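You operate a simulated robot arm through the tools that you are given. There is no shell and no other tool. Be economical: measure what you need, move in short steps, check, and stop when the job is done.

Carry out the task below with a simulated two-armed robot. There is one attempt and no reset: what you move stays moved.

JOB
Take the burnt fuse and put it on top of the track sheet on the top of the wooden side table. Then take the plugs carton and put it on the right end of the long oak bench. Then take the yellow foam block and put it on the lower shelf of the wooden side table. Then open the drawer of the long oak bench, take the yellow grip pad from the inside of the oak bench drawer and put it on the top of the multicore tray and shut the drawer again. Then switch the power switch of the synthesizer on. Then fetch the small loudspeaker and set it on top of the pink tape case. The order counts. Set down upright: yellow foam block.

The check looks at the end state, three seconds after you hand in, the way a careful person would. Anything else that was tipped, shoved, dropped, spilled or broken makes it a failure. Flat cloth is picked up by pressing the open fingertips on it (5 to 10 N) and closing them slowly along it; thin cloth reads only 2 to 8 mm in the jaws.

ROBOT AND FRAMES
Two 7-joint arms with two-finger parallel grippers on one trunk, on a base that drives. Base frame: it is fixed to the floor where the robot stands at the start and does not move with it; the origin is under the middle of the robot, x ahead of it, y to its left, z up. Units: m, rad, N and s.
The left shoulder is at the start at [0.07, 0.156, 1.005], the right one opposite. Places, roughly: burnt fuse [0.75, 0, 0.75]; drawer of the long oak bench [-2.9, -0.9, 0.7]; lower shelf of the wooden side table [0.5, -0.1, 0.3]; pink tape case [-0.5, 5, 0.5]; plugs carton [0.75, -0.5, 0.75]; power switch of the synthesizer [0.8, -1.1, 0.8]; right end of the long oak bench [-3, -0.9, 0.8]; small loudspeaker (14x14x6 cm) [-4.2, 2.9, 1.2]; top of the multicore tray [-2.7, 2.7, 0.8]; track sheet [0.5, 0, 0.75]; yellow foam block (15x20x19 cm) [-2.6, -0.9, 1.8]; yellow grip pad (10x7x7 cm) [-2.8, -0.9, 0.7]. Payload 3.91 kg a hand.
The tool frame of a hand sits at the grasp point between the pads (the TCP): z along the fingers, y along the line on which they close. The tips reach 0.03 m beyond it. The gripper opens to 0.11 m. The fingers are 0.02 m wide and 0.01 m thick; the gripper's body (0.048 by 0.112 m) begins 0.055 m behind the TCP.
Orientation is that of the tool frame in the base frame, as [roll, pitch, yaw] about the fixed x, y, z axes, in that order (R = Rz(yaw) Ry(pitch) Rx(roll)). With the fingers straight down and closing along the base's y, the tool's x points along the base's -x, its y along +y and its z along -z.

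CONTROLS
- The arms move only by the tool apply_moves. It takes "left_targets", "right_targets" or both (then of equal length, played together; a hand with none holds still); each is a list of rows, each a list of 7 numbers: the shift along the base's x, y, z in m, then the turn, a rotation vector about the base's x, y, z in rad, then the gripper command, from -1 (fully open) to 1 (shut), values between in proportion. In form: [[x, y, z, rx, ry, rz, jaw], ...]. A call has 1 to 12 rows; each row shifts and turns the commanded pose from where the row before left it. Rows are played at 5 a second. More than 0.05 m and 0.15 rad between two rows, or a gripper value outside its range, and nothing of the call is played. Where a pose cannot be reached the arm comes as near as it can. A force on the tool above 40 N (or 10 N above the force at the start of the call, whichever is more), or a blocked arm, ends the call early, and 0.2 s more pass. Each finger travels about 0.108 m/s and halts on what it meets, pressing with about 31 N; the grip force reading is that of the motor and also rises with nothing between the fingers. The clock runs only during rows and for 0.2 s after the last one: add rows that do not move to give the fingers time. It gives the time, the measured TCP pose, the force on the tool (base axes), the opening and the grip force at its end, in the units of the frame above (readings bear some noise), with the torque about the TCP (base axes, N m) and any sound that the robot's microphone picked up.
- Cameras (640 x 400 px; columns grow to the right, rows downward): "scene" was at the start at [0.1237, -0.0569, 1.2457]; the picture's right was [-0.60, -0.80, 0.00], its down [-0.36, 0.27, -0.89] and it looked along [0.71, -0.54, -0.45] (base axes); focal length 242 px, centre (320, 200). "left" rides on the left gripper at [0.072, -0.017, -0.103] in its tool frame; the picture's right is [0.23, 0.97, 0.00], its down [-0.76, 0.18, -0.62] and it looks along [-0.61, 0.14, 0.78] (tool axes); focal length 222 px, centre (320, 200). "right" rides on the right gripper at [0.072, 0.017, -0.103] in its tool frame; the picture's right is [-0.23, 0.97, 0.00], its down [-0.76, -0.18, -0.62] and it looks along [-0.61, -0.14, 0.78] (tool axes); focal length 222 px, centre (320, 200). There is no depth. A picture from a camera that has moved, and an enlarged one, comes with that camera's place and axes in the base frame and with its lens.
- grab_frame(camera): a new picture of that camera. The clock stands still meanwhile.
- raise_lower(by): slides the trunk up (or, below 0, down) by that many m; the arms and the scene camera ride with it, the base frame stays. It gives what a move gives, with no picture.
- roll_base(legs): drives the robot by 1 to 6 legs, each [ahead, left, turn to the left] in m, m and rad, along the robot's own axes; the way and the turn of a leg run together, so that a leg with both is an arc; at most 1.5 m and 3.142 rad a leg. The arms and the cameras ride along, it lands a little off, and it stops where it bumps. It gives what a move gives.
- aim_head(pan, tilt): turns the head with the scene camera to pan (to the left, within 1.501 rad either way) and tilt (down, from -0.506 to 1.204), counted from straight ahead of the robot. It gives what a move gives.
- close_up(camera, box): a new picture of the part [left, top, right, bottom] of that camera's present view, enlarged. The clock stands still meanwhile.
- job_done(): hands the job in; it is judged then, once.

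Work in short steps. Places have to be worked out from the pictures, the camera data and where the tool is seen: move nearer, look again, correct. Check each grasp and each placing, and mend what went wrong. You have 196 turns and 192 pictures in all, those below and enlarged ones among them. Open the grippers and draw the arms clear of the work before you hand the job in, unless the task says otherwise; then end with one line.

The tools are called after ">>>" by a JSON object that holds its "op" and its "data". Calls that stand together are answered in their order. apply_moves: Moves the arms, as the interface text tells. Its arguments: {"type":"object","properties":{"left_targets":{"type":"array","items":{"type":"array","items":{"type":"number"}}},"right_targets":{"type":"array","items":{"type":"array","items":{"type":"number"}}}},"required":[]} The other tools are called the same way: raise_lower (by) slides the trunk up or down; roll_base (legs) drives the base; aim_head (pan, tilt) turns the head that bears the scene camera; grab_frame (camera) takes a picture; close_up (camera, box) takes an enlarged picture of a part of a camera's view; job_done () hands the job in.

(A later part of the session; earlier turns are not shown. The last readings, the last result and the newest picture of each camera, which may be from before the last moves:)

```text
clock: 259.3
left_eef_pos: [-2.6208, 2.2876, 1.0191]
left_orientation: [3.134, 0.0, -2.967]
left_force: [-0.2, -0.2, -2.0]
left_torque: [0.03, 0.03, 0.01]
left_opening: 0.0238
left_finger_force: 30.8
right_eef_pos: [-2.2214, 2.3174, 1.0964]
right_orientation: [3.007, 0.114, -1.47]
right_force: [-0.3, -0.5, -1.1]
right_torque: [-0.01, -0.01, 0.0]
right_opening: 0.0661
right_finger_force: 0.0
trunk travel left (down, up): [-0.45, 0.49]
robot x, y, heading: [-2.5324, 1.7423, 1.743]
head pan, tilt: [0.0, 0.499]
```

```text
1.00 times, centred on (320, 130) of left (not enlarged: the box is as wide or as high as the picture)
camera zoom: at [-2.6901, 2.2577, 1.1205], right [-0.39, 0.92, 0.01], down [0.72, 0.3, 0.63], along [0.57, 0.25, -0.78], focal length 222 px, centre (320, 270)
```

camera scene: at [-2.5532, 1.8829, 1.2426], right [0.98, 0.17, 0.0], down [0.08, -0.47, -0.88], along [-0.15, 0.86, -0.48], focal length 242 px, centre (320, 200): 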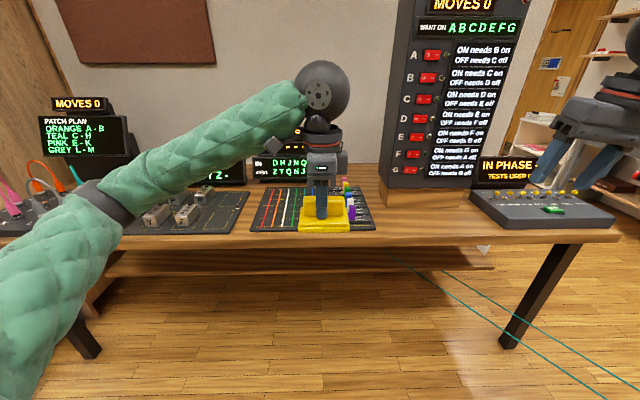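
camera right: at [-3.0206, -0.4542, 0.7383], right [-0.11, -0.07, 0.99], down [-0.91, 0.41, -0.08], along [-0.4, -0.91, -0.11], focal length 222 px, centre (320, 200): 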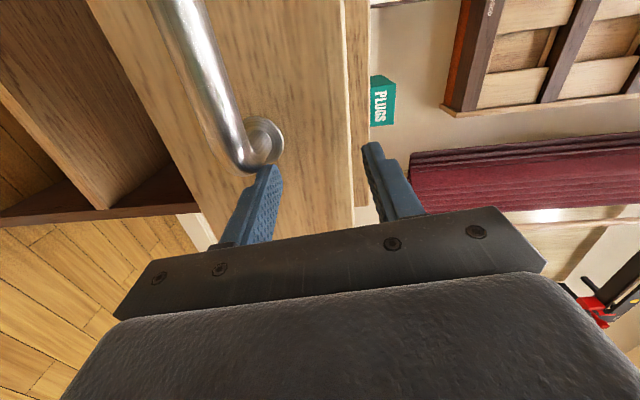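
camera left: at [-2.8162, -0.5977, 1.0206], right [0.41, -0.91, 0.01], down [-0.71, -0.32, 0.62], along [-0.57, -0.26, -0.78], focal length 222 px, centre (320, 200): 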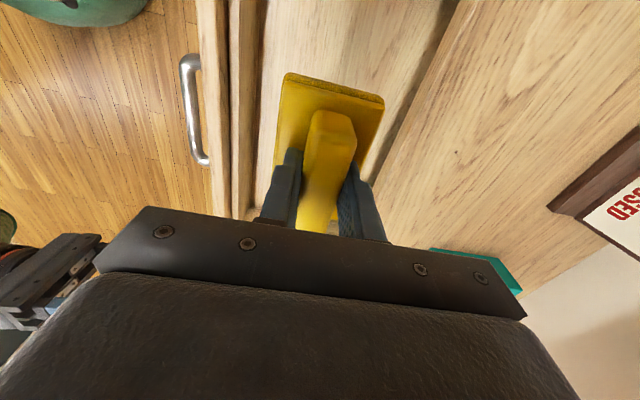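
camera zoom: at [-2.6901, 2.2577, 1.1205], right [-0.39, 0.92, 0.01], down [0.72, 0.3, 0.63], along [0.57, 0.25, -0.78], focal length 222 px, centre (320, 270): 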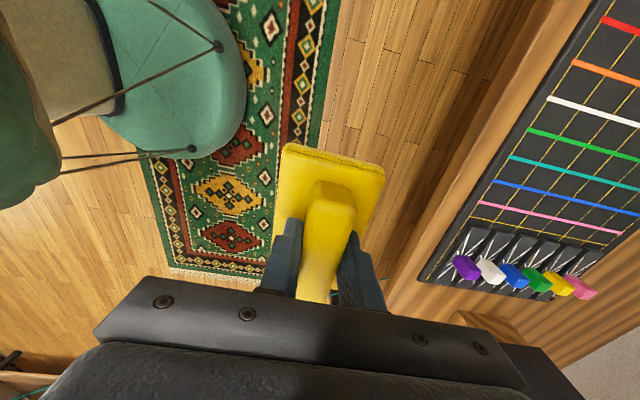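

The board with the coloured core lines at about (-2.75,2.65) is the multicore tray; its free area is the line grid, left of the sliders. I roll 0.15 m closer and bring the pad above (-2.80,2.64).

>>> {"op": "roll_base", "data": {"legs": [[0.15, 0, 0]]}}

>>> {"op": "apply_moves", "data": {"left_targets": [[-0.03, 0.041, 0, 0, 0, 0, 1], [-0.03, 0.041, 0, 0, 0, 0, 1], [-0.03, 0.041, 0, 0, 0, 0, 1], [-0.03, 0.041, 0, 0, 0, 0, 1], [-0.03, 0.041, 0, 0, 0, 0, 1], [0, 0, -0.04, 0, 0, 0, 1], [0, 0, -0.04, 0, 0, 0, 1], [0, 0, 0, 0, 0, 0, 1]]}}

>>> {"op": "grab_frame", "data": {"camera": "scene"}}

>>> {"op": "grab_frame", "data": {"camera": "left"}}

```text
clock: 260.7
left_eef_pos: [-2.6473, 2.4383, 1.0173]
left_orientation: [3.136, 0.0, -2.968]
left_force: [-0.1, 1.0, -2.3]
left_torque: [-0.05, 0.0, 0.01]
left_opening: 0.0234
left_finger_force: 30.9
right_eef_pos: [-2.2451, 2.4663, 1.0949]
right_orientation: [3.007, 0.114, -1.469]
right_force: [-0.1, 0.7, -0.5]
right_torque: [-0.01, 0.03, 0.02]
right_opening: 0.0661
right_finger_force: 0.0
trunk travel left (down, up): [-0.45, 0.49]
robot x, y, heading: [-2.5522, 1.8891, 1.743]
head pan, tilt: [0.0, 0.499]
```

```text
refused: row 1 steps farther than a row can; nothing moved
```

```text
84 pictures are left
camera scene: at [-2.5794, 2.0333, 1.2423], right [0.99, 0.17, 0.0], down [0.08, -0.47, -0.88], along [-0.15, 0.86, -0.48], focal length 242 px, centre (320, 200)
```

scene: 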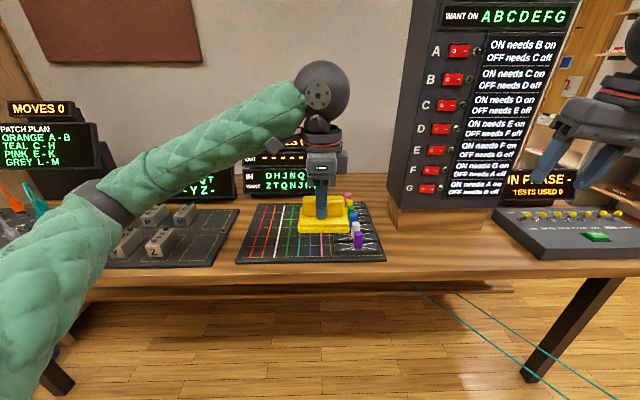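

```text
83 pictures are left
camera left: at [-2.7163, 2.408, 1.1195], right [-0.39, 0.92, 0.0], down [0.72, 0.3, 0.62], along [0.57, 0.25, -0.78], focal length 222 px, centre (320, 200)
```

left: 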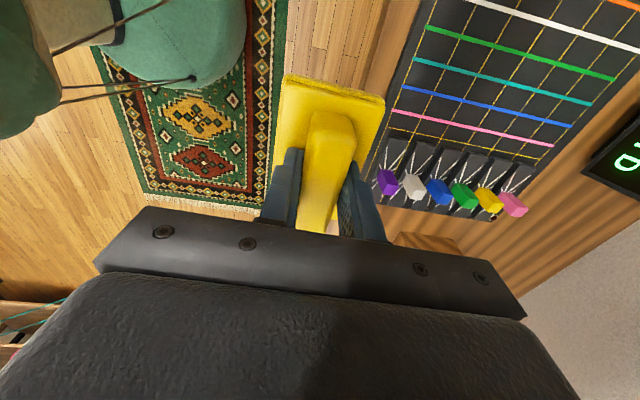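

One step was slightly too long; I redo it with smaller steps.

>>> {"op": "apply_moves", "data": {"left_targets": [[-0.0255, 0.0345, 0, 0, 0, 0, 1], [-0.0255, 0.0345, 0, 0, 0, 0, 1], [-0.0255, 0.0345, 0, 0, 0, 0, 1], [-0.0255, 0.0345, 0, 0, 0, 0, 1], [-0.0255, 0.0345, 0, 0, 0, 0, 1], [-0.0255, 0.0345, 0, 0, 0, 0, 1], [0, 0, -0.04, 0, 0, 0, 1], [0, 0, -0.04, 0, 0, 0, 1], [0, 0, -0.04, 0, 0, 0, 1], [0, 0, 0, 0, 0, 0, 1]]}}

>>> {"op": "close_up", "data": {"camera": "scene", "box": [210, 160, 410, 285]}}

>>> {"op": "grab_frame", "data": {"camera": "left"}}

```text
clock: 262.9
left_eef_pos: [-2.8009, 2.6431, 0.8985]
left_orientation: [3.134, 0.001, -2.969]
left_force: [-0.5, -0.3, -0.9]
left_torque: [-0.03, 0.03, -0.01]
left_opening: 0.0237
left_finger_force: 31.1
right_eef_pos: [-2.2459, 2.4653, 1.0974]
right_orientation: [3.008, 0.115, -1.467]
right_force: [-0.3, 0.2, 0.1]
right_torque: [0.01, 0.0, 0.02]
right_opening: 0.0663
right_finger_force: 0.0
trunk travel left (down, up): [-0.45, 0.49]
robot x, y, heading: [-2.5568, 1.892, 1.744]
head pan, tilt: [0.0, 0.499]
```

```text
3.20 times, centred on (310, 222) of scene
camera zoom: at [-2.5788, 2.0312, 1.2427], right [0.99, 0.17, 0.0], down [0.08, -0.47, -0.88], along [-0.15, 0.86, -0.48], focal length 775 px, centre (352, 128)
```

zoom: 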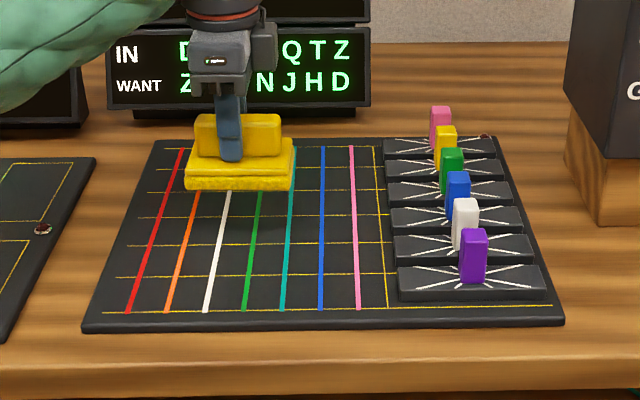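

```text
81 pictures are left
camera left: at [-2.8682, 2.6131, 1.0011], right [-0.39, 0.92, 0.01], down [0.72, 0.3, 0.62], along [0.57, 0.25, -0.78], focal length 222 px, centre (320, 200)
```

left: 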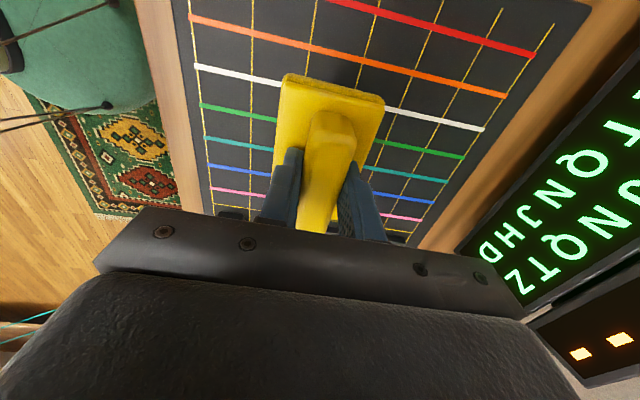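

The pad is over the middle of the grid. I lower to contact.

>>> {"op": "apply_moves", "data": {"left_targets": [[0, 0, -0.03, 0, 0, 0, 1], [0, 0, -0.02, 0, 0, 0, 1], [0, 0, -0.01, 0, 0, 0, 1], [0, 0, -0.005, 0, 0, 0, 1], [0, 0, -0.005, 0, 0, 0, 1], [0, 0, 0, 0, 0, 0, 1]]}}

>>> {"op": "close_up", "data": {"camera": "scene", "box": [210, 160, 410, 285]}}

```text
clock: 264.3
left_eef_pos: [-2.7998, 2.6438, 0.8294]
left_orientation: [3.135, 0.001, -2.97]
left_force: [-1.3, 1.1, 3.2]
left_torque: [-0.07, -0.04, 0.0]
left_opening: 0.0236
left_finger_force: 31.0
right_eef_pos: [-2.2463, 2.4646, 1.0974]
right_orientation: [3.007, 0.116, -1.47]
right_force: [-0.6, -0.1, -0.7]
right_torque: [-0.01, 0.04, -0.04]
right_opening: 0.0659
right_finger_force: 0.1
trunk travel left (down, up): [-0.45, 0.49]
robot x, y, heading: [-2.556, 1.895, 1.748]
head pan, tilt: [0.0, 0.499]
```

```text
3.20 times, centred on (310, 222) of scene
camera zoom: at [-2.579, 2.0314, 1.2427], right [0.99, 0.17, 0.0], down [0.08, -0.47, -0.88], along [-0.15, 0.86, -0.48], focal length 775 px, centre (352, 128)
```

zoom: 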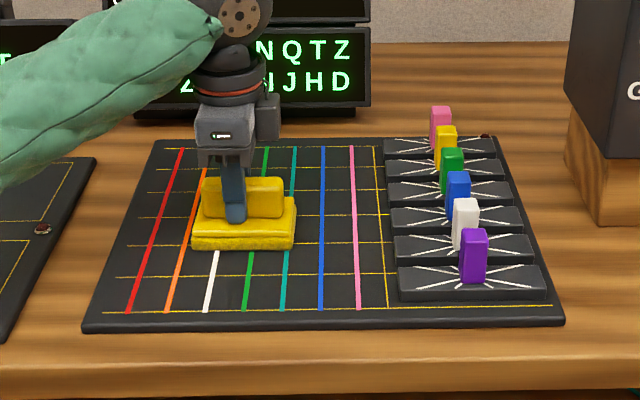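

Contact (about 3–4 N). I release slowly and lift away.

>>> {"op": "apply_moves", "data": {"left_targets": [[0, 0, -0.001, 0, 0, 0, 0.8], [0, 0, 0, 0, 0, 0, 0.5], [0, 0, 0, 0, 0, 0, 0.1], [0, 0, 0, 0, 0, 0, 0.1], [0, 0, 0.03, 0, 0, 0, 0.1], [0, 0, 0.05, 0, 0, 0, 0.1], [0, 0, 0.05, 0, 0, 0, 0.1], [0, 0, 0.05, 0, 0, 0, 0.1], [0, -0.045, 0.02, 0, 0, 0, 0.1], [0, -0.045, 0, 0, 0, 0, 0.1], [0, -0.045, 0, 0, 0, 0, 0.1], [0, -0.045, 0, 0, 0, 0, 0.1]]}}

>>> {"op": "close_up", "data": {"camera": "scene", "box": [210, 160, 410, 285]}}

```text
clock: 266.9
left_eef_pos: [-2.798, 2.4625, 1.0293]
left_orientation: [3.135, 0.002, -2.968]
left_force: [-0.7, 0.5, 0.4]
left_torque: [0.02, 0.01, 0.0]
left_opening: 0.0493
left_finger_force: 0.1
right_eef_pos: [-2.2455, 2.4642, 1.0972]
right_orientation: [3.006, 0.116, -1.471]
right_force: [0.1, -0.3, -0.6]
right_torque: [0.0, -0.04, 0.02]
right_opening: 0.0659
right_finger_force: 0.0
trunk travel left (down, up): [-0.45, 0.49]
robot x, y, heading: [-2.555, 1.8933, 1.745]
head pan, tilt: [0.0, 0.499]
```

```text
3.20 times, centred on (310, 222) of scene
camera zoom: at [-2.5792, 2.031, 1.2427], right [0.99, 0.17, 0.0], down [0.08, -0.47, -0.88], along [-0.15, 0.86, -0.48], focal length 775 px, centre (352, 128)
```

zoom: 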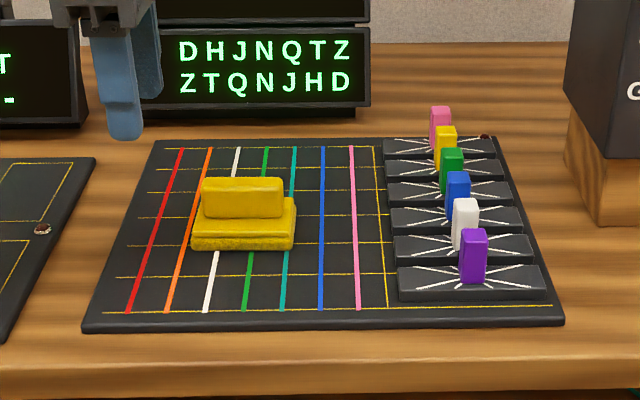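

The pad rests on the tray. I return by the reverse route to shut the drawer: strafe right, back up, turn, and strafe along the bench.

>>> {"op": "roll_base", "data": {"legs": [[0, -0.85, 0], [-1.0, 0, 0], [-0.52, 0, 0], [0, 0, -3.12]]}}

>>> {"op": "aim_head", "data": {"pan": -0.7, "tilt": 0.5}}

>>> {"op": "grab_frame", "data": {"camera": "scene"}}

```text
clock: 278.2
left_eef_pos: [-1.6763, 1.2594, 1.0303]
left_orientation: [3.133, 0.0, 3.099]
left_force: [-1.1, 0.3, 0.0]
left_torque: [0.01, 0.0, 0.02]
left_opening: 0.0494
left_finger_force: 0.1
right_eef_pos: [-1.1373, 1.1463, 1.0975]
right_orientation: [3.006, 0.118, -1.68]
right_force: [-0.3, 0.7, 0.7]
right_torque: [0.04, 0.0, 0.02]
right_opening: 0.066
right_finger_force: 0.1
trunk travel left (down, up): [-0.45, 0.49]
robot x, y, heading: [-1.5612, 0.6526, 1.538]
head pan, tilt: [0.0, 0.499]
stopped in leg 3: the robot was blocked; the commanded pose is now the measured one
```

```text
clock: 279.3
left_eef_pos: [-1.6754, 1.2602, 1.0289]
left_orientation: [3.135, -0.003, 3.099]
left_force: [0.9, -0.6, 0.1]
left_torque: [-0.01, -0.04, -0.02]
left_opening: 0.0495
left_finger_force: 0.2
right_eef_pos: [-1.1365, 1.1475, 1.0964]
right_orientation: [3.006, 0.115, -1.677]
right_force: [0.7, -0.4, 0.9]
right_torque: [-0.01, 0.04, 0.0]
right_opening: 0.0661
right_finger_force: 0.1
trunk travel left (down, up): [-0.45, 0.49]
robot x, y, heading: [-1.5608, 0.6486, 1.539]
head pan, tilt: [-0.7, 0.499]
```

```text
78 pictures are left
camera scene: at [-1.4938, 0.7717, 1.2424], right [0.74, -0.67, 0.0], down [-0.32, -0.36, -0.88], along [0.59, 0.65, -0.48], focal length 242 px, centre (320, 200)
```

scene: 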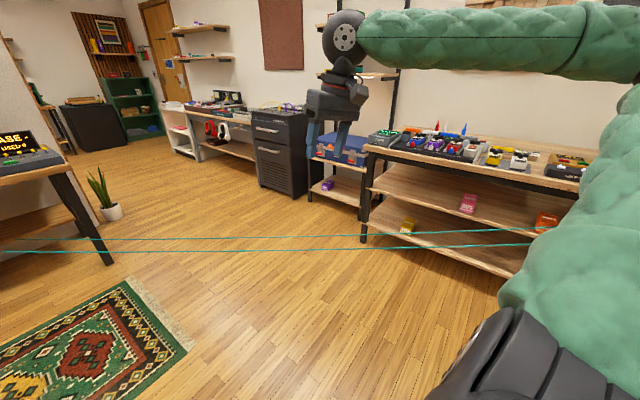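

Blocked on the left side. I look there to see what touches.

>>> {"op": "aim_head", "data": {"pan": 1.3, "tilt": 0.5}}

>>> {"op": "grab_frame", "data": {"camera": "scene"}}

```text
clock: 281.2
left_eef_pos: [-1.6759, 1.261, 1.0298]
left_orientation: [3.135, -0.001, 3.099]
left_force: [-0.3, -0.2, -0.3]
left_torque: [-0.04, -0.03, 0.03]
left_opening: 0.0497
left_finger_force: 0.0
right_eef_pos: [-1.1366, 1.1484, 1.097]
right_orientation: [3.005, 0.115, -1.677]
right_force: [0.2, -0.1, -0.3]
right_torque: [0.0, 0.01, -0.02]
right_opening: 0.0659
right_finger_force: 0.2
trunk travel left (down, up): [-0.45, 0.49]
robot x, y, heading: [-1.5603, 0.6535, 1.539]
head pan, tilt: [1.3, 0.499]
```

```text
77 pictures are left
camera scene: at [-1.6413, 0.7318, 1.2427], right [0.3, 0.95, 0.0], down [0.45, -0.15, -0.88], along [-0.84, 0.26, -0.48], focal length 242 px, centre (320, 200)
```

scene: 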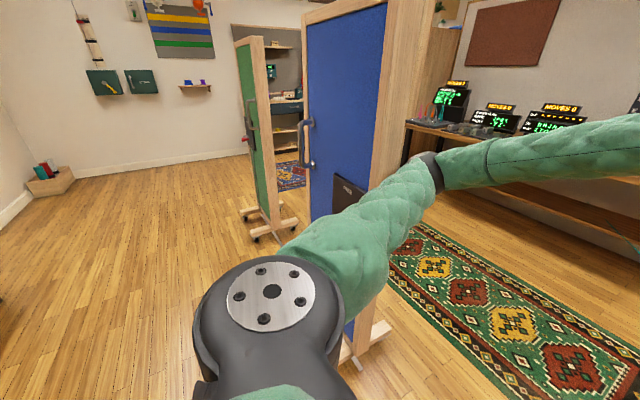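

Nothing obvious at the partition. I check straight down on both sides.

>>> {"op": "aim_head", "data": {"pan": 1.5, "tilt": 1.0}}

>>> {"op": "grab_frame", "data": {"camera": "scene"}}

>>> {"op": "aim_head", "data": {"pan": -1.5, "tilt": 0.7}}

>>> {"op": "grab_frame", "data": {"camera": "scene"}}

```text
clock: 282.1
left_eef_pos: [-1.6752, 1.2612, 1.0293]
left_orientation: [3.135, 0.001, 3.099]
left_force: [-0.3, -0.2, 0.2]
left_torque: [-0.03, 0.0, 0.01]
left_opening: 0.0495
left_finger_force: 0.0
right_eef_pos: [-1.1366, 1.1479, 1.0967]
right_orientation: [3.006, 0.114, -1.675]
right_force: [-0.6, -0.7, 0.2]
right_torque: [-0.03, -0.02, 0.0]
right_opening: 0.066
right_finger_force: 0.1
trunk travel left (down, up): [-0.45, 0.49]
robot x, y, heading: [-1.5573, 0.6569, 1.535]
head pan, tilt: [1.499, 1.0]
```

```text
76 pictures are left
camera scene: at [-1.624, 0.7117, 1.2017], right [0.11, 0.99, 0.0], down [0.84, -0.09, -0.54], along [-0.54, 0.06, -0.84], focal length 242 px, centre (320, 200)
```

scene: 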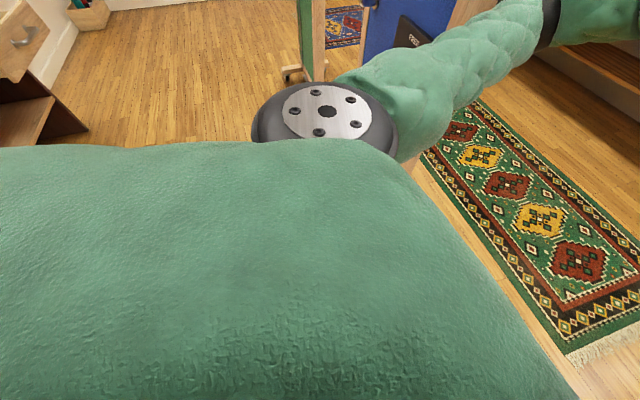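

```text
clock: 284.7
left_eef_pos: [-1.6758, 1.2606, 1.03]
left_orientation: [3.133, -0.001, 3.098]
left_force: [0.4, 0.5, 0.7]
left_torque: [0.02, 0.02, 0.0]
left_opening: 0.0492
left_finger_force: 0.1
right_eef_pos: [-1.1365, 1.1484, 1.0977]
right_orientation: [3.005, 0.117, -1.677]
right_force: [0.1, -0.7, -0.7]
right_torque: [-0.02, -0.02, 0.01]
right_opening: 0.0662
right_finger_force: 0.0
trunk travel left (down, up): [-0.45, 0.49]
robot x, y, heading: [-1.5608, 0.6542, 1.535]
head pan, tilt: [-1.499, 0.7]
```

```text
75 pictures are left
camera scene: at [-1.4697, 0.7076, 1.2247], right [0.04, -1.0, 0.0], down [-0.65, -0.03, -0.76], along [0.76, 0.03, -0.65], focal length 242 px, centre (320, 200)
```

scene: 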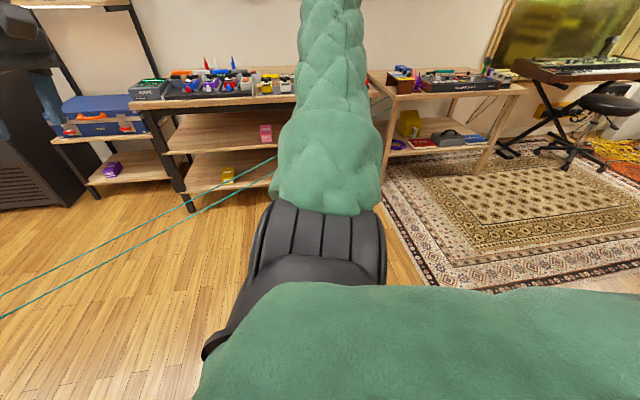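

Most likely the left upper arm brushed the partition's edge. I go a little forward and strafe right away from it, then check the partition before continuing.

>>> {"op": "roll_base", "data": {"legs": [[0.04, 0, 0], [0, -0.25, 0], [-0.2, 0, 0]]}}

>>> {"op": "aim_head", "data": {"pan": 1.2, "tilt": 0.5}}

>>> {"op": "grab_frame", "data": {"camera": "scene"}}

```text
clock: 288.2
left_eef_pos: [-1.4311, 1.0868, 1.0293]
left_orientation: [3.132, 0.0, 3.098]
left_force: [0.0, -0.6, 0.0]
left_torque: [0.02, -0.02, 0.03]
left_opening: 0.0496
left_finger_force: 0.1
right_eef_pos: [-0.8925, 0.9748, 1.0988]
right_orientation: [3.007, 0.119, -1.678]
right_force: [-0.4, -0.1, 0.5]
right_torque: [0.01, 0.0, -0.01]
right_opening: 0.0659
right_finger_force: 0.1
trunk travel left (down, up): [-0.45, 0.49]
robot x, y, heading: [-1.3128, 0.4846, 1.538]
head pan, tilt: [-1.499, 0.7]
```

```text
clock: 290.6
left_eef_pos: [-1.4311, 1.0882, 1.0299]
left_orientation: [3.134, -0.001, 3.1]
left_force: [0.5, -0.2, 0.5]
left_torque: [-0.01, 0.0, -0.02]
left_opening: 0.0493
left_finger_force: 0.0
right_eef_pos: [-0.8911, 0.9759, 1.0989]
right_orientation: [3.008, 0.118, -1.676]
right_force: [0.0, -0.2, 0.0]
right_torque: [-0.03, 0.03, 0.02]
right_opening: 0.066
right_finger_force: 0.0
trunk travel left (down, up): [-0.45, 0.49]
robot x, y, heading: [-1.3125, 0.4792, 1.542]
head pan, tilt: [1.201, 0.499]
```

```text
74 pictures are left
camera scene: at [-1.3938, 0.5673, 1.2426], right [0.39, 0.92, 0.0], down [0.44, -0.19, -0.88], along [-0.81, 0.35, -0.48], focal length 242 px, centre (320, 200)
```

scene: 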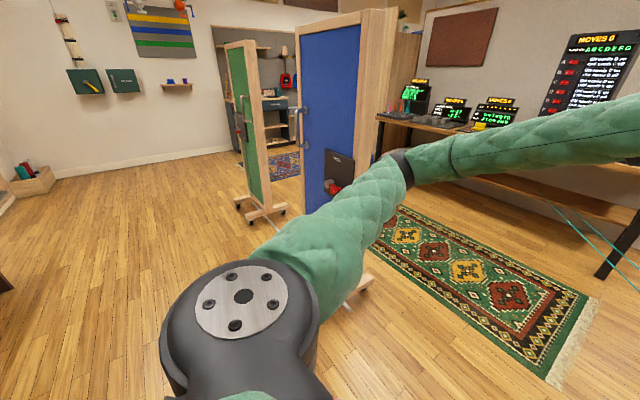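

I zoom on the partition's lever to compare with before.

>>> {"op": "close_up", "data": {"camera": "scene", "box": [290, 120, 390, 320]}}

```text
2.00 times, centred on (340, 220) of scene
camera zoom: at [-1.3938, 0.5673, 1.2426], right [0.39, 0.92, 0.0], down [0.44, -0.19, -0.88], along [-0.81, 0.35, -0.48], focal length 485 px, centre (280, 160)
```

zoom: 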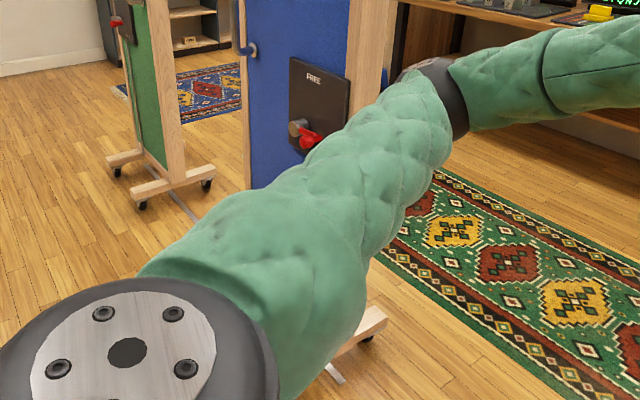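

The partition stands where it was. I turn to face the bench and strafe right to the drawer, then look.

>>> {"op": "roll_base", "data": {"legs": [[0, 0, -2.914], [0, -0.8, 0], [0, -0.72, 0]]}}

>>> {"op": "apply_moves", "data": {"right_targets": [[0, 0, 0, 0.048, 0.075, 0.035, 1], [0, 0, 0, 0.048, 0.075, 0.035, 1], [0, 0, 0, 0, 0, 0, 1], [0, 0, 0, 0, 0, 0, 1]]}}

>>> {"op": "aim_head", "data": {"pan": -0.2, "tilt": 0.75}}

>>> {"op": "grab_frame", "data": {"camera": "scene"}}

```text
clock: 305.2
left_eef_pos: [-2.5354, -0.3814, 1.03]
left_orientation: [3.133, 0.0, 0.189]
left_force: [0.3, 0.3, 1.1]
left_torque: [-0.01, -0.02, 0.03]
left_opening: 0.0493
left_finger_force: 0.0
right_eef_pos: [-3.0863, -0.3948, 1.0968]
right_orientation: [3.007, 0.116, 1.696]
right_force: [-0.6, -0.6, -0.8]
right_torque: [0.03, -0.02, 0.01]
right_opening: 0.0658
right_finger_force: 0.0
trunk travel left (down, up): [-0.45, 0.49]
robot x, y, heading: [-2.7926, 0.183, -1.374]
head pan, tilt: [1.201, 0.499]
```

```text
clock: 306.2
left_eef_pos: [-2.5347, -0.3815, 1.0306]
left_orientation: [3.133, 0.001, 0.191]
left_force: [-0.4, -0.4, 0.3]
left_torque: [0.03, -0.01, -0.01]
left_opening: 0.0494
left_finger_force: 0.1
right_eef_pos: [-3.0851, -0.3951, 1.0978]
right_orientation: [3.139, -0.003, 1.773]
right_force: [0.5, -1.0, -0.3]
right_torque: [-0.01, -0.03, 0.02]
right_opening: 0.0
right_finger_force: 31.4
trunk travel left (down, up): [-0.45, 0.49]
robot x, y, heading: [-2.7904, 0.1808, -1.374]
head pan, tilt: [1.201, 0.499]
```

```text
clock: 307.8
left_eef_pos: [-2.5352, -0.3809, 1.0298]
left_orientation: [3.132, 0.001, 0.189]
left_force: [0.7, -0.1, 0.6]
left_torque: [0.0, 0.0, 0.02]
left_opening: 0.0496
left_finger_force: 0.0
right_eef_pos: [-3.0847, -0.3946, 1.0983]
right_orientation: [3.138, -0.001, 1.773]
right_force: [-1.0, 0.2, -0.1]
right_torque: [-0.05, 0.0, 0.0]
right_opening: 0.0
right_finger_force: 30.7
trunk travel left (down, up): [-0.45, 0.49]
robot x, y, heading: [-2.7914, 0.1822, -1.378]
head pan, tilt: [-0.201, 0.75]
```

```text
72 pictures are left
camera scene: at [-2.7803, 0.048, 1.2207], right [-1.0, 0.0, 0.0], down [0.0, 0.68, -0.73], along [0.0, -0.73, -0.68], focal length 242 px, centre (320, 200)
```

scene: 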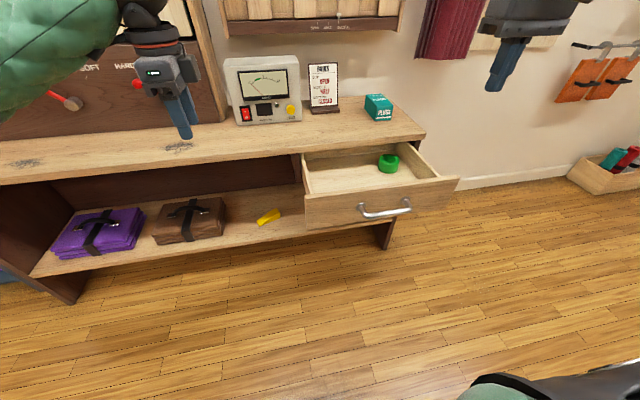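

The handle bar is about (-2.99,-0.505,0.65). With the right fingers shut and pointing down, I go down in front of it.

>>> {"op": "apply_moves", "data": {"right_targets": [[0.038, 0.0, 0, 0, 0, 0, 1], [0.038, 0.0, 0, 0, 0, 0, 1], [0, 0, -0.049, 0, 0, 0, 1], [0, 0, -0.049, 0, 0, 0, 1], [0, 0, -0.049, 0, 0, 0, 1], [0, 0, -0.049, 0, 0, 0, 1], [0, 0, -0.049, 0, 0, 0, 1], [0, 0, -0.049, 0, 0, 0, 1], [0, 0, -0.049, 0, 0, 0, 1], [0, 0, -0.049, 0, 0, 0, 1], [0, 0, -0.049, 0, 0, 0, 1], [0, 0, 0, 0, 0, 0, 1]]}}

>>> {"op": "grab_frame", "data": {"camera": "scene"}}

```text
clock: 310.4
left_eef_pos: [-2.5354, -0.3812, 1.0305]
left_orientation: [3.134, 0.0, 0.191]
left_force: [0.6, 0.8, 0.1]
left_torque: [-0.02, 0.04, 0.01]
left_opening: 0.0493
left_finger_force: 0.0
right_eef_pos: [-3.0087, -0.3952, 0.656]
right_orientation: [3.14, -0.001, 1.775]
right_force: [-0.2, -0.7, 0.1]
right_torque: [-0.02, 0.03, 0.02]
right_opening: 0.0
right_finger_force: 30.8
trunk travel left (down, up): [-0.45, 0.49]
robot x, y, heading: [-2.7896, 0.1829, -1.374]
head pan, tilt: [-0.201, 0.75]
```

```text
71 pictures are left
camera scene: at [-2.7801, 0.0487, 1.2208], right [-1.0, 0.0, 0.0], down [0.0, 0.68, -0.73], along [0.0, -0.73, -0.68], focal length 242 px, centre (320, 200)
```

scene: 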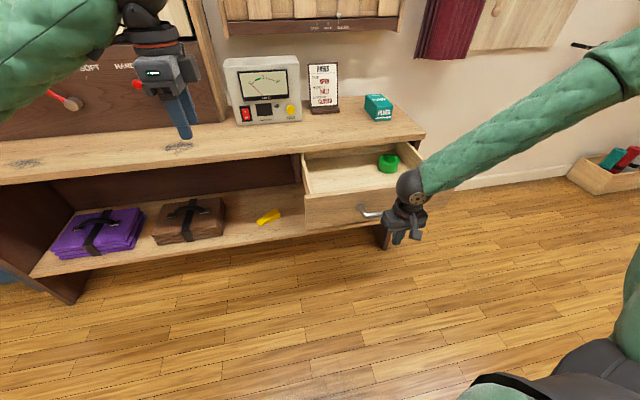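

Now push along the drawer's axis.

>>> {"op": "apply_moves", "data": {"right_targets": [[0.007, -0.034, 0, 0, 0, 0, 1], [0.007, -0.034, 0, 0, 0, 0, 1], [0.007, -0.034, 0, 0, 0, 0, 1], [0.007, -0.034, 0, 0, 0, 0, 1], [0.007, -0.034, 0, 0, 0, 0, 1], [0.007, -0.034, 0, 0, 0, 0, 1], [0.007, -0.034, 0, 0, 0, 0, 1], [0.006, -0.028, 0, 0, 0, 0, 1], [0.0045, -0.022, 0, 0, 0, 0, 1]]}}

>>> {"op": "grab_frame", "data": {"camera": "scene"}}

```text
clock: 312.4
left_eef_pos: [-2.5361, -0.3795, 1.0313]
left_orientation: [3.13, 0.001, 0.189]
left_force: [-0.6, 0.5, -0.4]
left_torque: [-0.01, -0.01, 0.06]
left_opening: 0.0495
left_finger_force: 0.0
right_eef_pos: [-2.951, -0.6805, 0.6584]
right_orientation: [3.14, -0.005, 1.774]
right_force: [-2.4, 23.4, 1.0]
right_torque: [-0.57, 0.01, -0.12]
right_opening: 0.0
right_finger_force: 31.6
trunk travel left (down, up): [-0.45, 0.49]
robot x, y, heading: [-2.79, 0.1823, -1.376]
head pan, tilt: [-0.201, 0.75]
```

```text
70 pictures are left
camera scene: at [-2.7804, 0.0499, 1.2209], right [-1.0, 0.0, 0.0], down [0.0, 0.68, -0.73], along [0.0, -0.73, -0.68], focal length 242 px, centre (320, 200)
```

scene: 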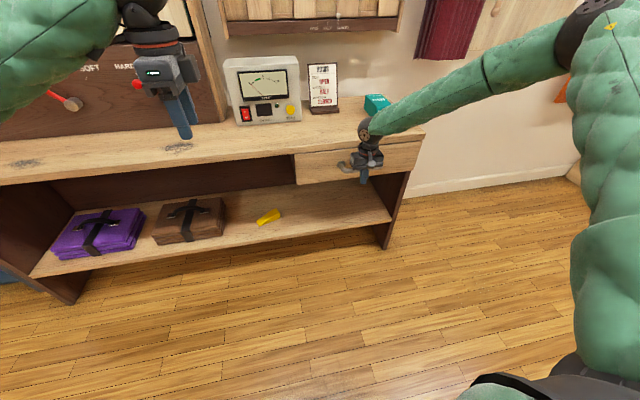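

Nearly shut (23 N). I push a bit further to see whether it is home.

>>> {"op": "apply_moves", "data": {"right_targets": [[0.003, -0.015, 0, 0, 0, 0, 1], [0.003, -0.015, 0, 0, 0, 0, 1], [0, 0, 0, 0, 0, 0, 1]]}}

>>> {"op": "close_up", "data": {"camera": "scene", "box": [270, 90, 430, 210]}}

```text
clock: 312.6
left_eef_pos: [-2.5351, -0.3803, 1.0302]
left_orientation: [3.133, 0.002, 0.187]
left_force: [0.0, 0.4, -0.3]
left_torque: [0.03, 0.0, -0.01]
left_opening: 0.0496
left_finger_force: 0.1
right_eef_pos: [-2.9495, -0.6811, 0.6572]
right_orientation: [3.139, -0.013, 1.774]
right_force: [-2.1, 15.1, 8.1]
right_torque: [-0.41, -0.01, -0.13]
right_opening: 0.0
right_finger_force: 31.1
trunk travel left (down, up): [-0.45, 0.49]
robot x, y, heading: [-2.7903, 0.1846, -1.372]
head pan, tilt: [-0.201, 0.75]
stopped in row 1 (right hand): the force on the tool passed its limit at 62 N (the readings are from after the stop); the commanded pose is now the measured one
```

```text
3.33 times, centred on (350, 150) of scene
camera zoom: at [-2.7801, 0.0491, 1.2209], right [-1.0, 0.01, 0.0], down [0.0, 0.68, -0.73], along [0.0, -0.73, -0.68], focal length 808 px, centre (220, 367)
```

zoom: 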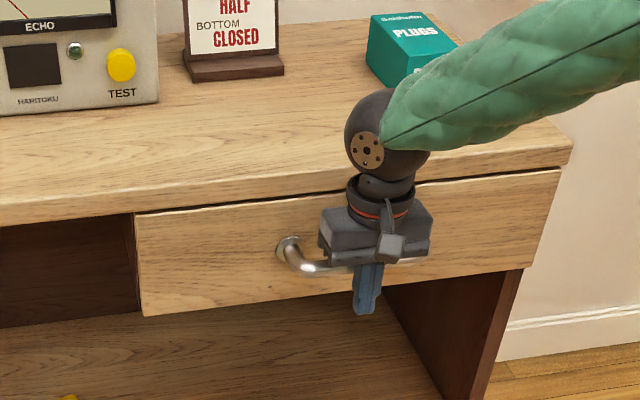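

It stopped firmly. I withdraw the hand and check that the drawer is fully closed.

>>> {"op": "apply_moves", "data": {"right_targets": [[-0.008, 0.039, 0, 0, 0, 0, 1], [-0.008, 0.039, 0, 0, 0, 0, 1], [-0.008, 0.039, 0, 0, 0, 0, 1], [-0.008, 0.039, 0, 0, 0, 0, 1], [-0.008, 0.039, 0, 0, 0, 0, 1], [-0.008, 0.039, 0, 0, 0, 0, 1], [0, 0, 0.049, 0, 0, 0, 1], [0, 0, 0.049, 0, 0, 0, 1], [0, 0, 0.049, 0, 0, 0, 1], [0, 0, 0.049, 0, 0, 0, 1], [0, 0, 0.049, 0, 0, 0, 1], [0, 0, 0.049, 0, 0, 0, 1]]}}

>>> {"op": "close_up", "data": {"camera": "scene", "box": [270, 90, 430, 210]}}

```text
clock: 315.2
left_eef_pos: [-2.5349, -0.3802, 1.0307]
left_orientation: [3.134, 0.001, 0.189]
left_force: [0.0, 0.3, 0.0]
left_torque: [-0.02, 0.0, 0.03]
left_opening: 0.0493
left_finger_force: 0.1
right_eef_pos: [-2.9997, -0.4481, 0.9509]
right_orientation: [3.139, -0.01, 1.773]
right_force: [0.5, 0.8, 0.5]
right_torque: [-0.01, 0.02, -0.02]
right_opening: 0.0
right_finger_force: 31.3
trunk travel left (down, up): [-0.45, 0.49]
robot x, y, heading: [-2.7949, 0.1829, -1.373]
head pan, tilt: [-0.201, 0.75]
```

```text
3.33 times, centred on (350, 150) of scene
camera zoom: at [-2.7802, 0.0491, 1.2207], right [-1.0, 0.0, 0.0], down [0.0, 0.68, -0.73], along [0.0, -0.73, -0.68], focal length 808 px, centre (220, 367)
```

zoom: 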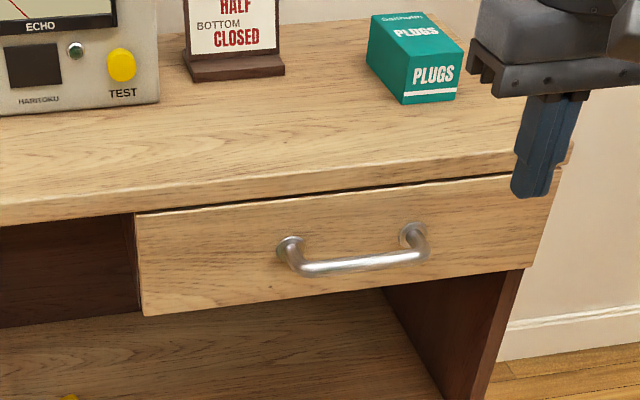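

The drawer is shut (handle back at its original place). Next the synthesizer: I strafe back left, turn to +x, and move down past the side table toward it.

>>> {"op": "roll_base", "data": {"legs": [[0, 1.1, 0], [0, 1.08, 0], [0, 0, 1.373]]}}

>>> {"op": "roll_base", "data": {"legs": [[0.2, 0, 0], [0, -0.8, 0], [0, -0.6, 0]]}}

>>> {"op": "aim_head", "data": {"pan": -0.3, "tilt": 0.4}}

>>> {"op": "grab_frame", "data": {"camera": "scene"}}

```text
clock: 329.4
left_eef_pos: [-0.0411, 0.7505, 1.0297]
left_orientation: [3.133, 0.001, 1.572]
left_force: [0.2, 0.6, 0.3]
left_torque: [0.0, 0.0, 0.0]
left_opening: 0.0494
left_finger_force: 0.1
right_eef_pos: [-0.0608, 0.2836, 0.9511]
right_orientation: [3.139, -0.011, -3.127]
right_force: [-0.1, 0.2, 0.5]
right_torque: [0.0, 0.02, -0.01]
right_opening: 0.0
right_finger_force: 30.6
trunk travel left (down, up): [-0.45, 0.49]
robot x, y, heading: [-0.6405, 0.6078, 0.007]
head pan, tilt: [-0.201, 0.75]
```

```text
clock: 337.9
left_eef_pos: [0.1691, -0.6391, 1.0295]
left_orientation: [3.133, 0.0, 1.57]
left_force: [-0.7, 0.2, 0.2]
left_torque: [0.0, -0.02, -0.02]
left_opening: 0.0495
left_finger_force: 0.1
right_eef_pos: [0.1479, -1.1061, 0.9488]
right_orientation: [3.138, -0.01, -3.129]
right_force: [0.0, 0.1, 0.1]
right_torque: [0.03, 0.01, -0.04]
right_opening: 0.0
right_finger_force: 30.7
trunk travel left (down, up): [-0.45, 0.49]
robot x, y, heading: [-0.4337, -0.7802, 0.011]
head pan, tilt: [-0.201, 0.75]
```

```text
clock: 338.7
left_eef_pos: [0.1685, -0.6384, 1.029]
left_orientation: [3.133, -0.001, 1.57]
left_force: [0.2, -0.3, 0.2]
left_torque: [-0.02, 0.02, 0.03]
left_opening: 0.0496
left_finger_force: 0.0
right_eef_pos: [0.148, -1.106, 0.9494]
right_orientation: [3.138, -0.009, -3.129]
right_force: [0.8, -0.2, -0.8]
right_torque: [0.0, -0.01, 0.02]
right_opening: 0.0
right_finger_force: 31.3
trunk travel left (down, up): [-0.45, 0.49]
robot x, y, heading: [-0.4296, -0.782, 0.001]
head pan, tilt: [-0.3, 0.4]
```

```text
67 pictures are left
camera scene: at [-0.2922, -0.81, 1.2517], right [-0.29, -0.96, 0.0], down [-0.37, 0.11, -0.92], along [0.88, -0.27, -0.39], focal length 242 px, centre (320, 200)
```

scene: 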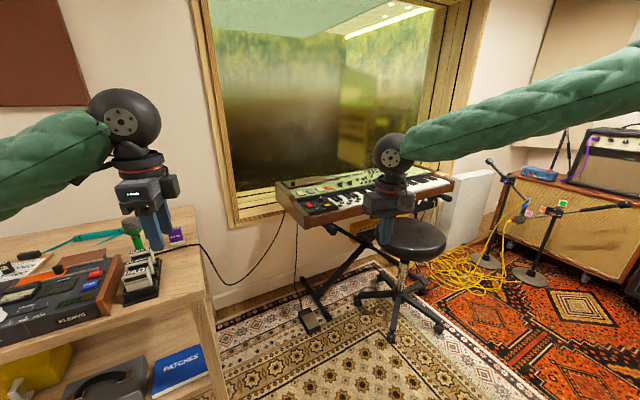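

The synthesizer faces us; I zoom on its controls.

>>> {"op": "close_up", "data": {"camera": "scene", "box": [270, 155, 470, 245]}}

```text
3.20 times, centred on (370, 200) of scene
camera zoom: at [-0.2922, -0.81, 1.2517], right [-0.29, -0.96, 0.0], down [-0.37, 0.11, -0.92], along [0.88, -0.27, -0.39], focal length 775 px, centre (160, 200)
```

zoom: 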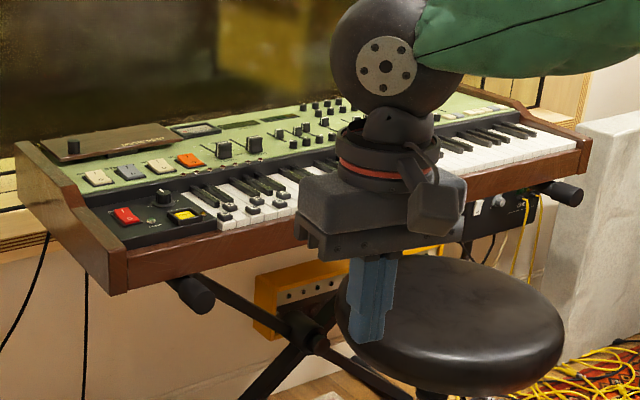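

The red rocker near the left end is likely the power switch, about (0.70,-1.07,0.8). I move closer and look with more detail.

>>> {"op": "roll_base", "data": {"legs": [[0.28, -0.18, 0]]}}

>>> {"op": "aim_head", "data": {"pan": -0.15, "tilt": 0.5}}

>>> {"op": "grab_frame", "data": {"camera": "scene"}}

```text
clock: 340.9
left_eef_pos: [0.4534, -0.8185, 1.0308]
left_orientation: [3.135, -0.002, 1.568]
left_force: [0.2, 0.1, 0.5]
left_torque: [0.03, 0.0, 0.0]
left_opening: 0.0495
left_finger_force: 0.0
right_eef_pos: [0.4317, -1.2849, 0.9488]
right_orientation: [3.14, -0.012, -3.128]
right_force: [-0.6, 0.4, -0.6]
right_torque: [0.05, 0.05, 0.02]
right_opening: 0.0
right_finger_force: 31.1
trunk travel left (down, up): [-0.45, 0.49]
robot x, y, heading: [-0.1467, -0.9602, -0.002]
head pan, tilt: [-0.3, 0.4]
```

```text
clock: 341.6
left_eef_pos: [0.4524, -0.8165, 1.0308]
left_orientation: [3.133, 0.001, 1.569]
left_force: [-0.5, -0.5, -0.3]
left_torque: [-0.01, 0.01, -0.02]
left_opening: 0.0496
left_finger_force: 0.1
right_eef_pos: [0.4319, -1.2843, 0.9511]
right_orientation: [3.141, -0.012, -3.129]
right_force: [0.3, 0.1, -1.1]
right_torque: [0.0, 0.02, -0.01]
right_opening: 0.0002
right_finger_force: 30.9
trunk travel left (down, up): [-0.45, 0.49]
robot x, y, heading: [-0.1456, -0.9589, 0.006]
head pan, tilt: [-0.15, 0.499]
```

```text
65 pictures are left
camera scene: at [-0.008, -0.9739, 1.2427], right [-0.14, -0.99, 0.0], down [-0.47, 0.07, -0.88], along [0.87, -0.13, -0.48], focal length 242 px, centre (320, 200)
```

scene: 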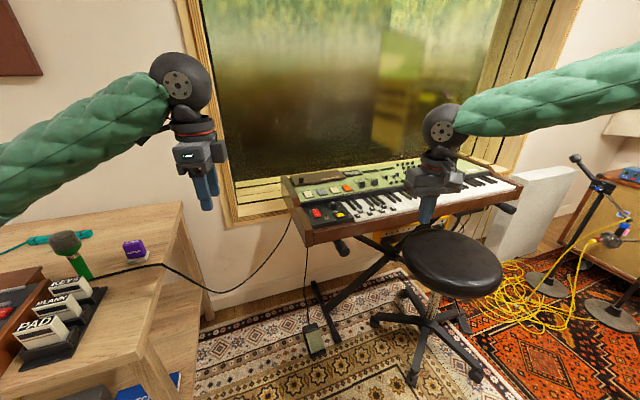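

>>> {"op": "close_up", "data": {"camera": "scene", "box": [280, 160, 400, 240]}}

```text
5.00 times, centred on (340, 200) of scene
camera zoom: at [-0.008, -0.9739, 1.2427], right [-0.14, -0.99, 0.0], down [-0.47, 0.07, -0.88], along [0.87, -0.13, -0.48], focal length 1212 px, centre (220, 200)
```

zoom: 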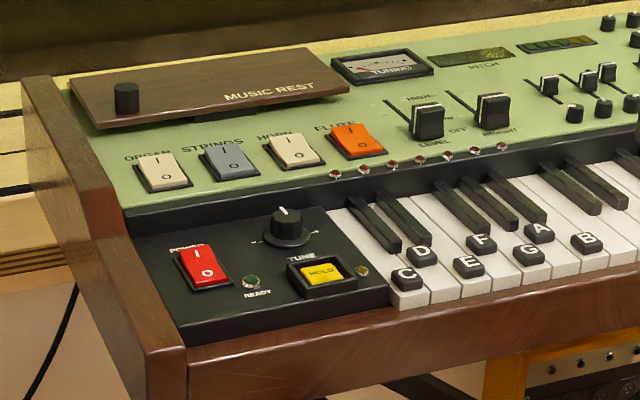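

The red POWER rocker has I on its far half and O on its near half. I bring the closed right fingertips above it and check with the hand camera.

>>> {"op": "apply_moves", "data": {"right_targets": [[0.0335, 0.0314, 0, 0, 0, 0, 1], [0.0335, 0.0314, 0, 0, 0, 0, 1], [0.0335, 0.0314, 0, 0, 0, 0, 1], [0.0335, 0.0314, 0, 0, 0, 0, 1], [0.0335, 0.0314, 0, 0, 0, 0, 1], [0.0335, 0.0314, 0, 0, 0, 0, 1], [0.0335, 0.0314, 0, 0, 0, 0, 1], [0, 0, 0, 0, 0, 0, 1]]}}

>>> {"op": "grab_frame", "data": {"camera": "right"}}

>>> {"op": "close_up", "data": {"camera": "scene", "box": [260, 120, 420, 240]}}

```text
clock: 343.4
left_eef_pos: [0.4514, -0.8159, 1.0304]
left_orientation: [3.132, -0.001, 1.569]
left_force: [-0.6, 0.9, -0.3]
left_torque: [-0.03, -0.01, 0.02]
left_opening: 0.0494
left_finger_force: 0.0
right_eef_pos: [0.6612, -1.0693, 0.9522]
right_orientation: [3.139, -0.006, -3.13]
right_force: [0.6, 1.5, 0.1]
right_torque: [-0.01, -0.04, 0.02]
right_opening: 0.0
right_finger_force: 31.1
right hand out of reach, approached as far as the arm can: row 7
trunk travel left (down, up): [-0.45, 0.49]
robot x, y, heading: [-0.146, -0.9593, 0.003]
head pan, tilt: [-0.15, 0.499]
```

```text
63 pictures are left
camera right: at [0.589, -1.053, 1.0561], right [0.22, 0.98, 0.0], down [0.77, -0.17, 0.62], along [0.6, -0.13, -0.79], focal length 222 px, centre (320, 200)
```

right: 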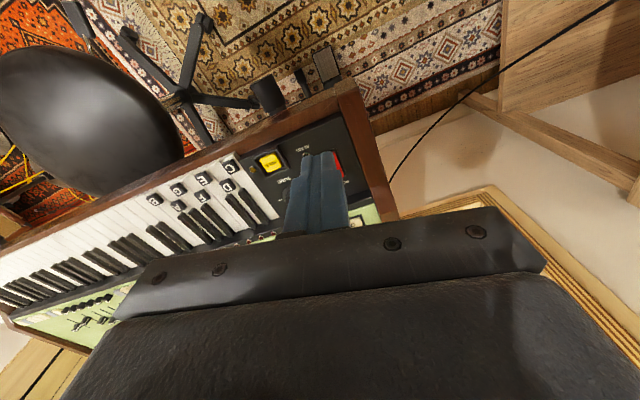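

```text
3.33 times, centred on (340, 180) of scene
camera zoom: at [-0.0091, -0.9734, 1.2429], right [-0.14, -0.99, 0.0], down [-0.47, 0.07, -0.88], along [0.87, -0.13, -0.48], focal length 808 px, centre (253, 267)
```

zoom: 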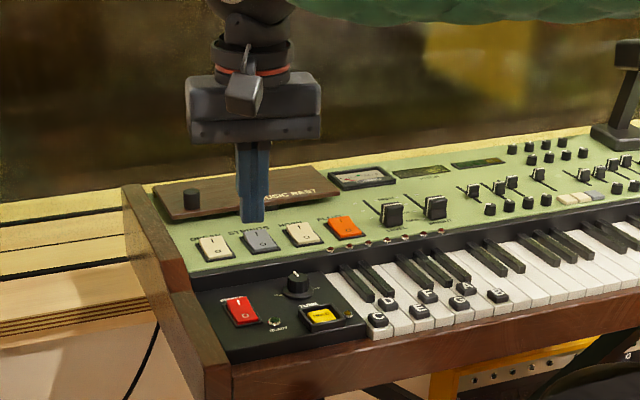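

Triangulated: rocker centre about (0.745,-1.07), top z≈0.775. The arm is at its limit, so I roll 0.12 m ahead and 0.1 m right.

>>> {"op": "roll_base", "data": {"legs": [[0.12, -0.1, 0]]}}

>>> {"op": "close_up", "data": {"camera": "scene", "box": [240, 120, 400, 240]}}

```text
clock: 344.8
left_eef_pos: [0.573, -0.9189, 1.0301]
left_orientation: [3.136, 0.0, 1.564]
left_force: [-0.6, -0.6, -0.6]
left_torque: [0.02, 0.01, 0.0]
left_opening: 0.0494
left_finger_force: 0.0
right_eef_pos: [0.7823, -1.1712, 0.9495]
right_orientation: [3.137, -0.011, -3.132]
right_force: [-0.2, -0.2, -1.5]
right_torque: [0.0, -0.02, 0.01]
right_opening: 0.0001
right_finger_force: 30.6
trunk travel left (down, up): [-0.45, 0.49]
robot x, y, heading: [-0.0333, -1.0628, 0.002]
head pan, tilt: [-0.15, 0.499]
```

```text
3.33 times, centred on (320, 180) of scene
camera zoom: at [0.1143, -1.0749, 1.2424], right [-0.15, -0.99, 0.0], down [-0.48, 0.07, -0.88], along [0.87, -0.13, -0.48], focal length 808 px, centre (320, 267)
```

zoom: 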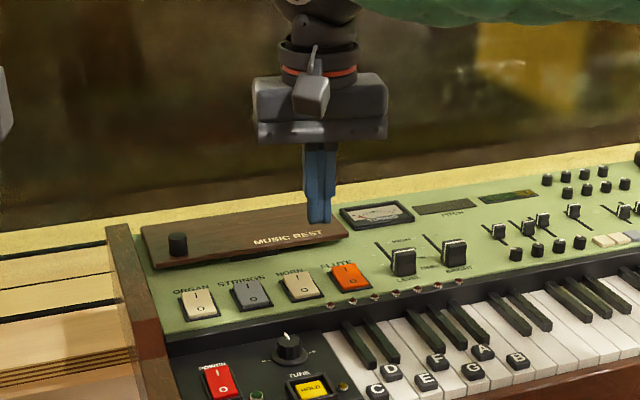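

Rocker runs from x≈0.726 (O end) to 0.776 (I end) at y≈-1.07. I position the fingertips over the I end and descend to just above it.

>>> {"op": "apply_moves", "data": {"right_targets": [[-0.005, 0.034, 0, 0, 0, 0, 1], [-0.005, 0.034, 0, 0, 0, 0, 1], [-0.005, 0.034, 0, 0, 0, 0, 1], [0, 0, -0.04, 0, 0, 0, 1], [0, 0, -0.04, 0, 0, 0, 1], [0, 0, -0.035, 0, 0, 0, 1], [0, 0, 0, 0, 0, 0, 1]]}}

>>> {"op": "close_up", "data": {"camera": "scene", "box": [240, 160, 360, 250]}}

>>> {"op": "grab_frame", "data": {"camera": "right"}}

```text
clock: 346.4
left_eef_pos: [0.5731, -0.9167, 1.0294]
left_orientation: [3.132, 0.0, 1.566]
left_force: [0.3, 0.0, 0.5]
left_torque: [0.02, 0.02, 0.0]
left_opening: 0.0493
left_finger_force: 0.1
right_eef_pos: [0.7171, -1.152, 0.8456]
right_orientation: [3.136, -0.007, -3.13]
right_force: [0.4, 0.4, 0.8]
right_torque: [-0.05, -0.01, 0.02]
right_opening: 0.0
right_finger_force: 31.4
right hand out of reach, approached as far as the arm can: row 1, 2, 3, 4, 5, 6
trunk travel left (down, up): [-0.45, 0.49]
robot x, y, heading: [-0.0264, -1.0605, 0.005]
head pan, tilt: [-0.15, 0.499]
```

```text
4.44 times, centred on (300, 205) of scene
camera zoom: at [0.1127, -1.0737, 1.2427], right [-0.15, -0.99, 0.0], down [-0.47, 0.07, -0.88], along [0.87, -0.13, -0.48], focal length 1077 px, centre (409, 178)
```

zoom: 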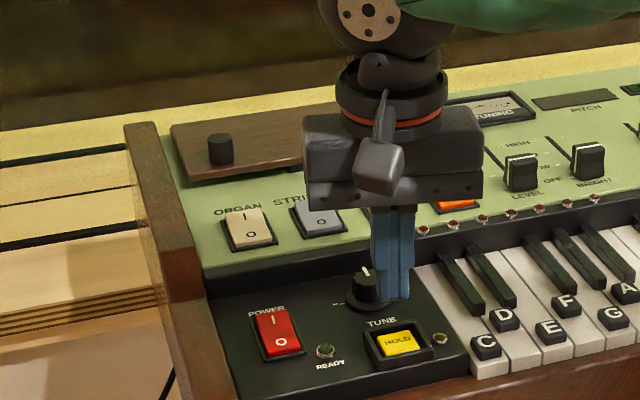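

```text
59 pictures are left
camera right: at [0.6452, -1.1347, 0.951], right [0.22, 0.98, 0.0], down [0.77, -0.17, 0.62], along [0.6, -0.13, -0.79], focal length 222 px, centre (320, 200)
```

right: 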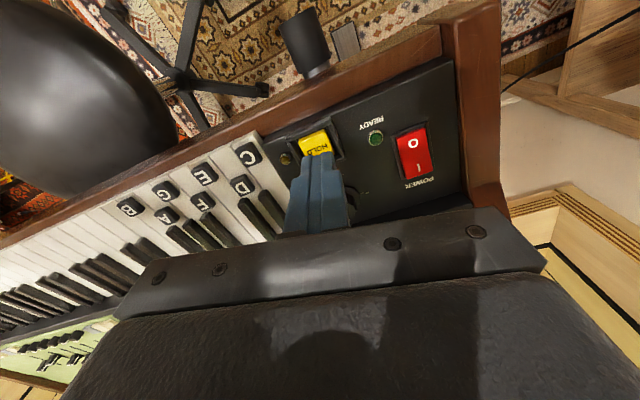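

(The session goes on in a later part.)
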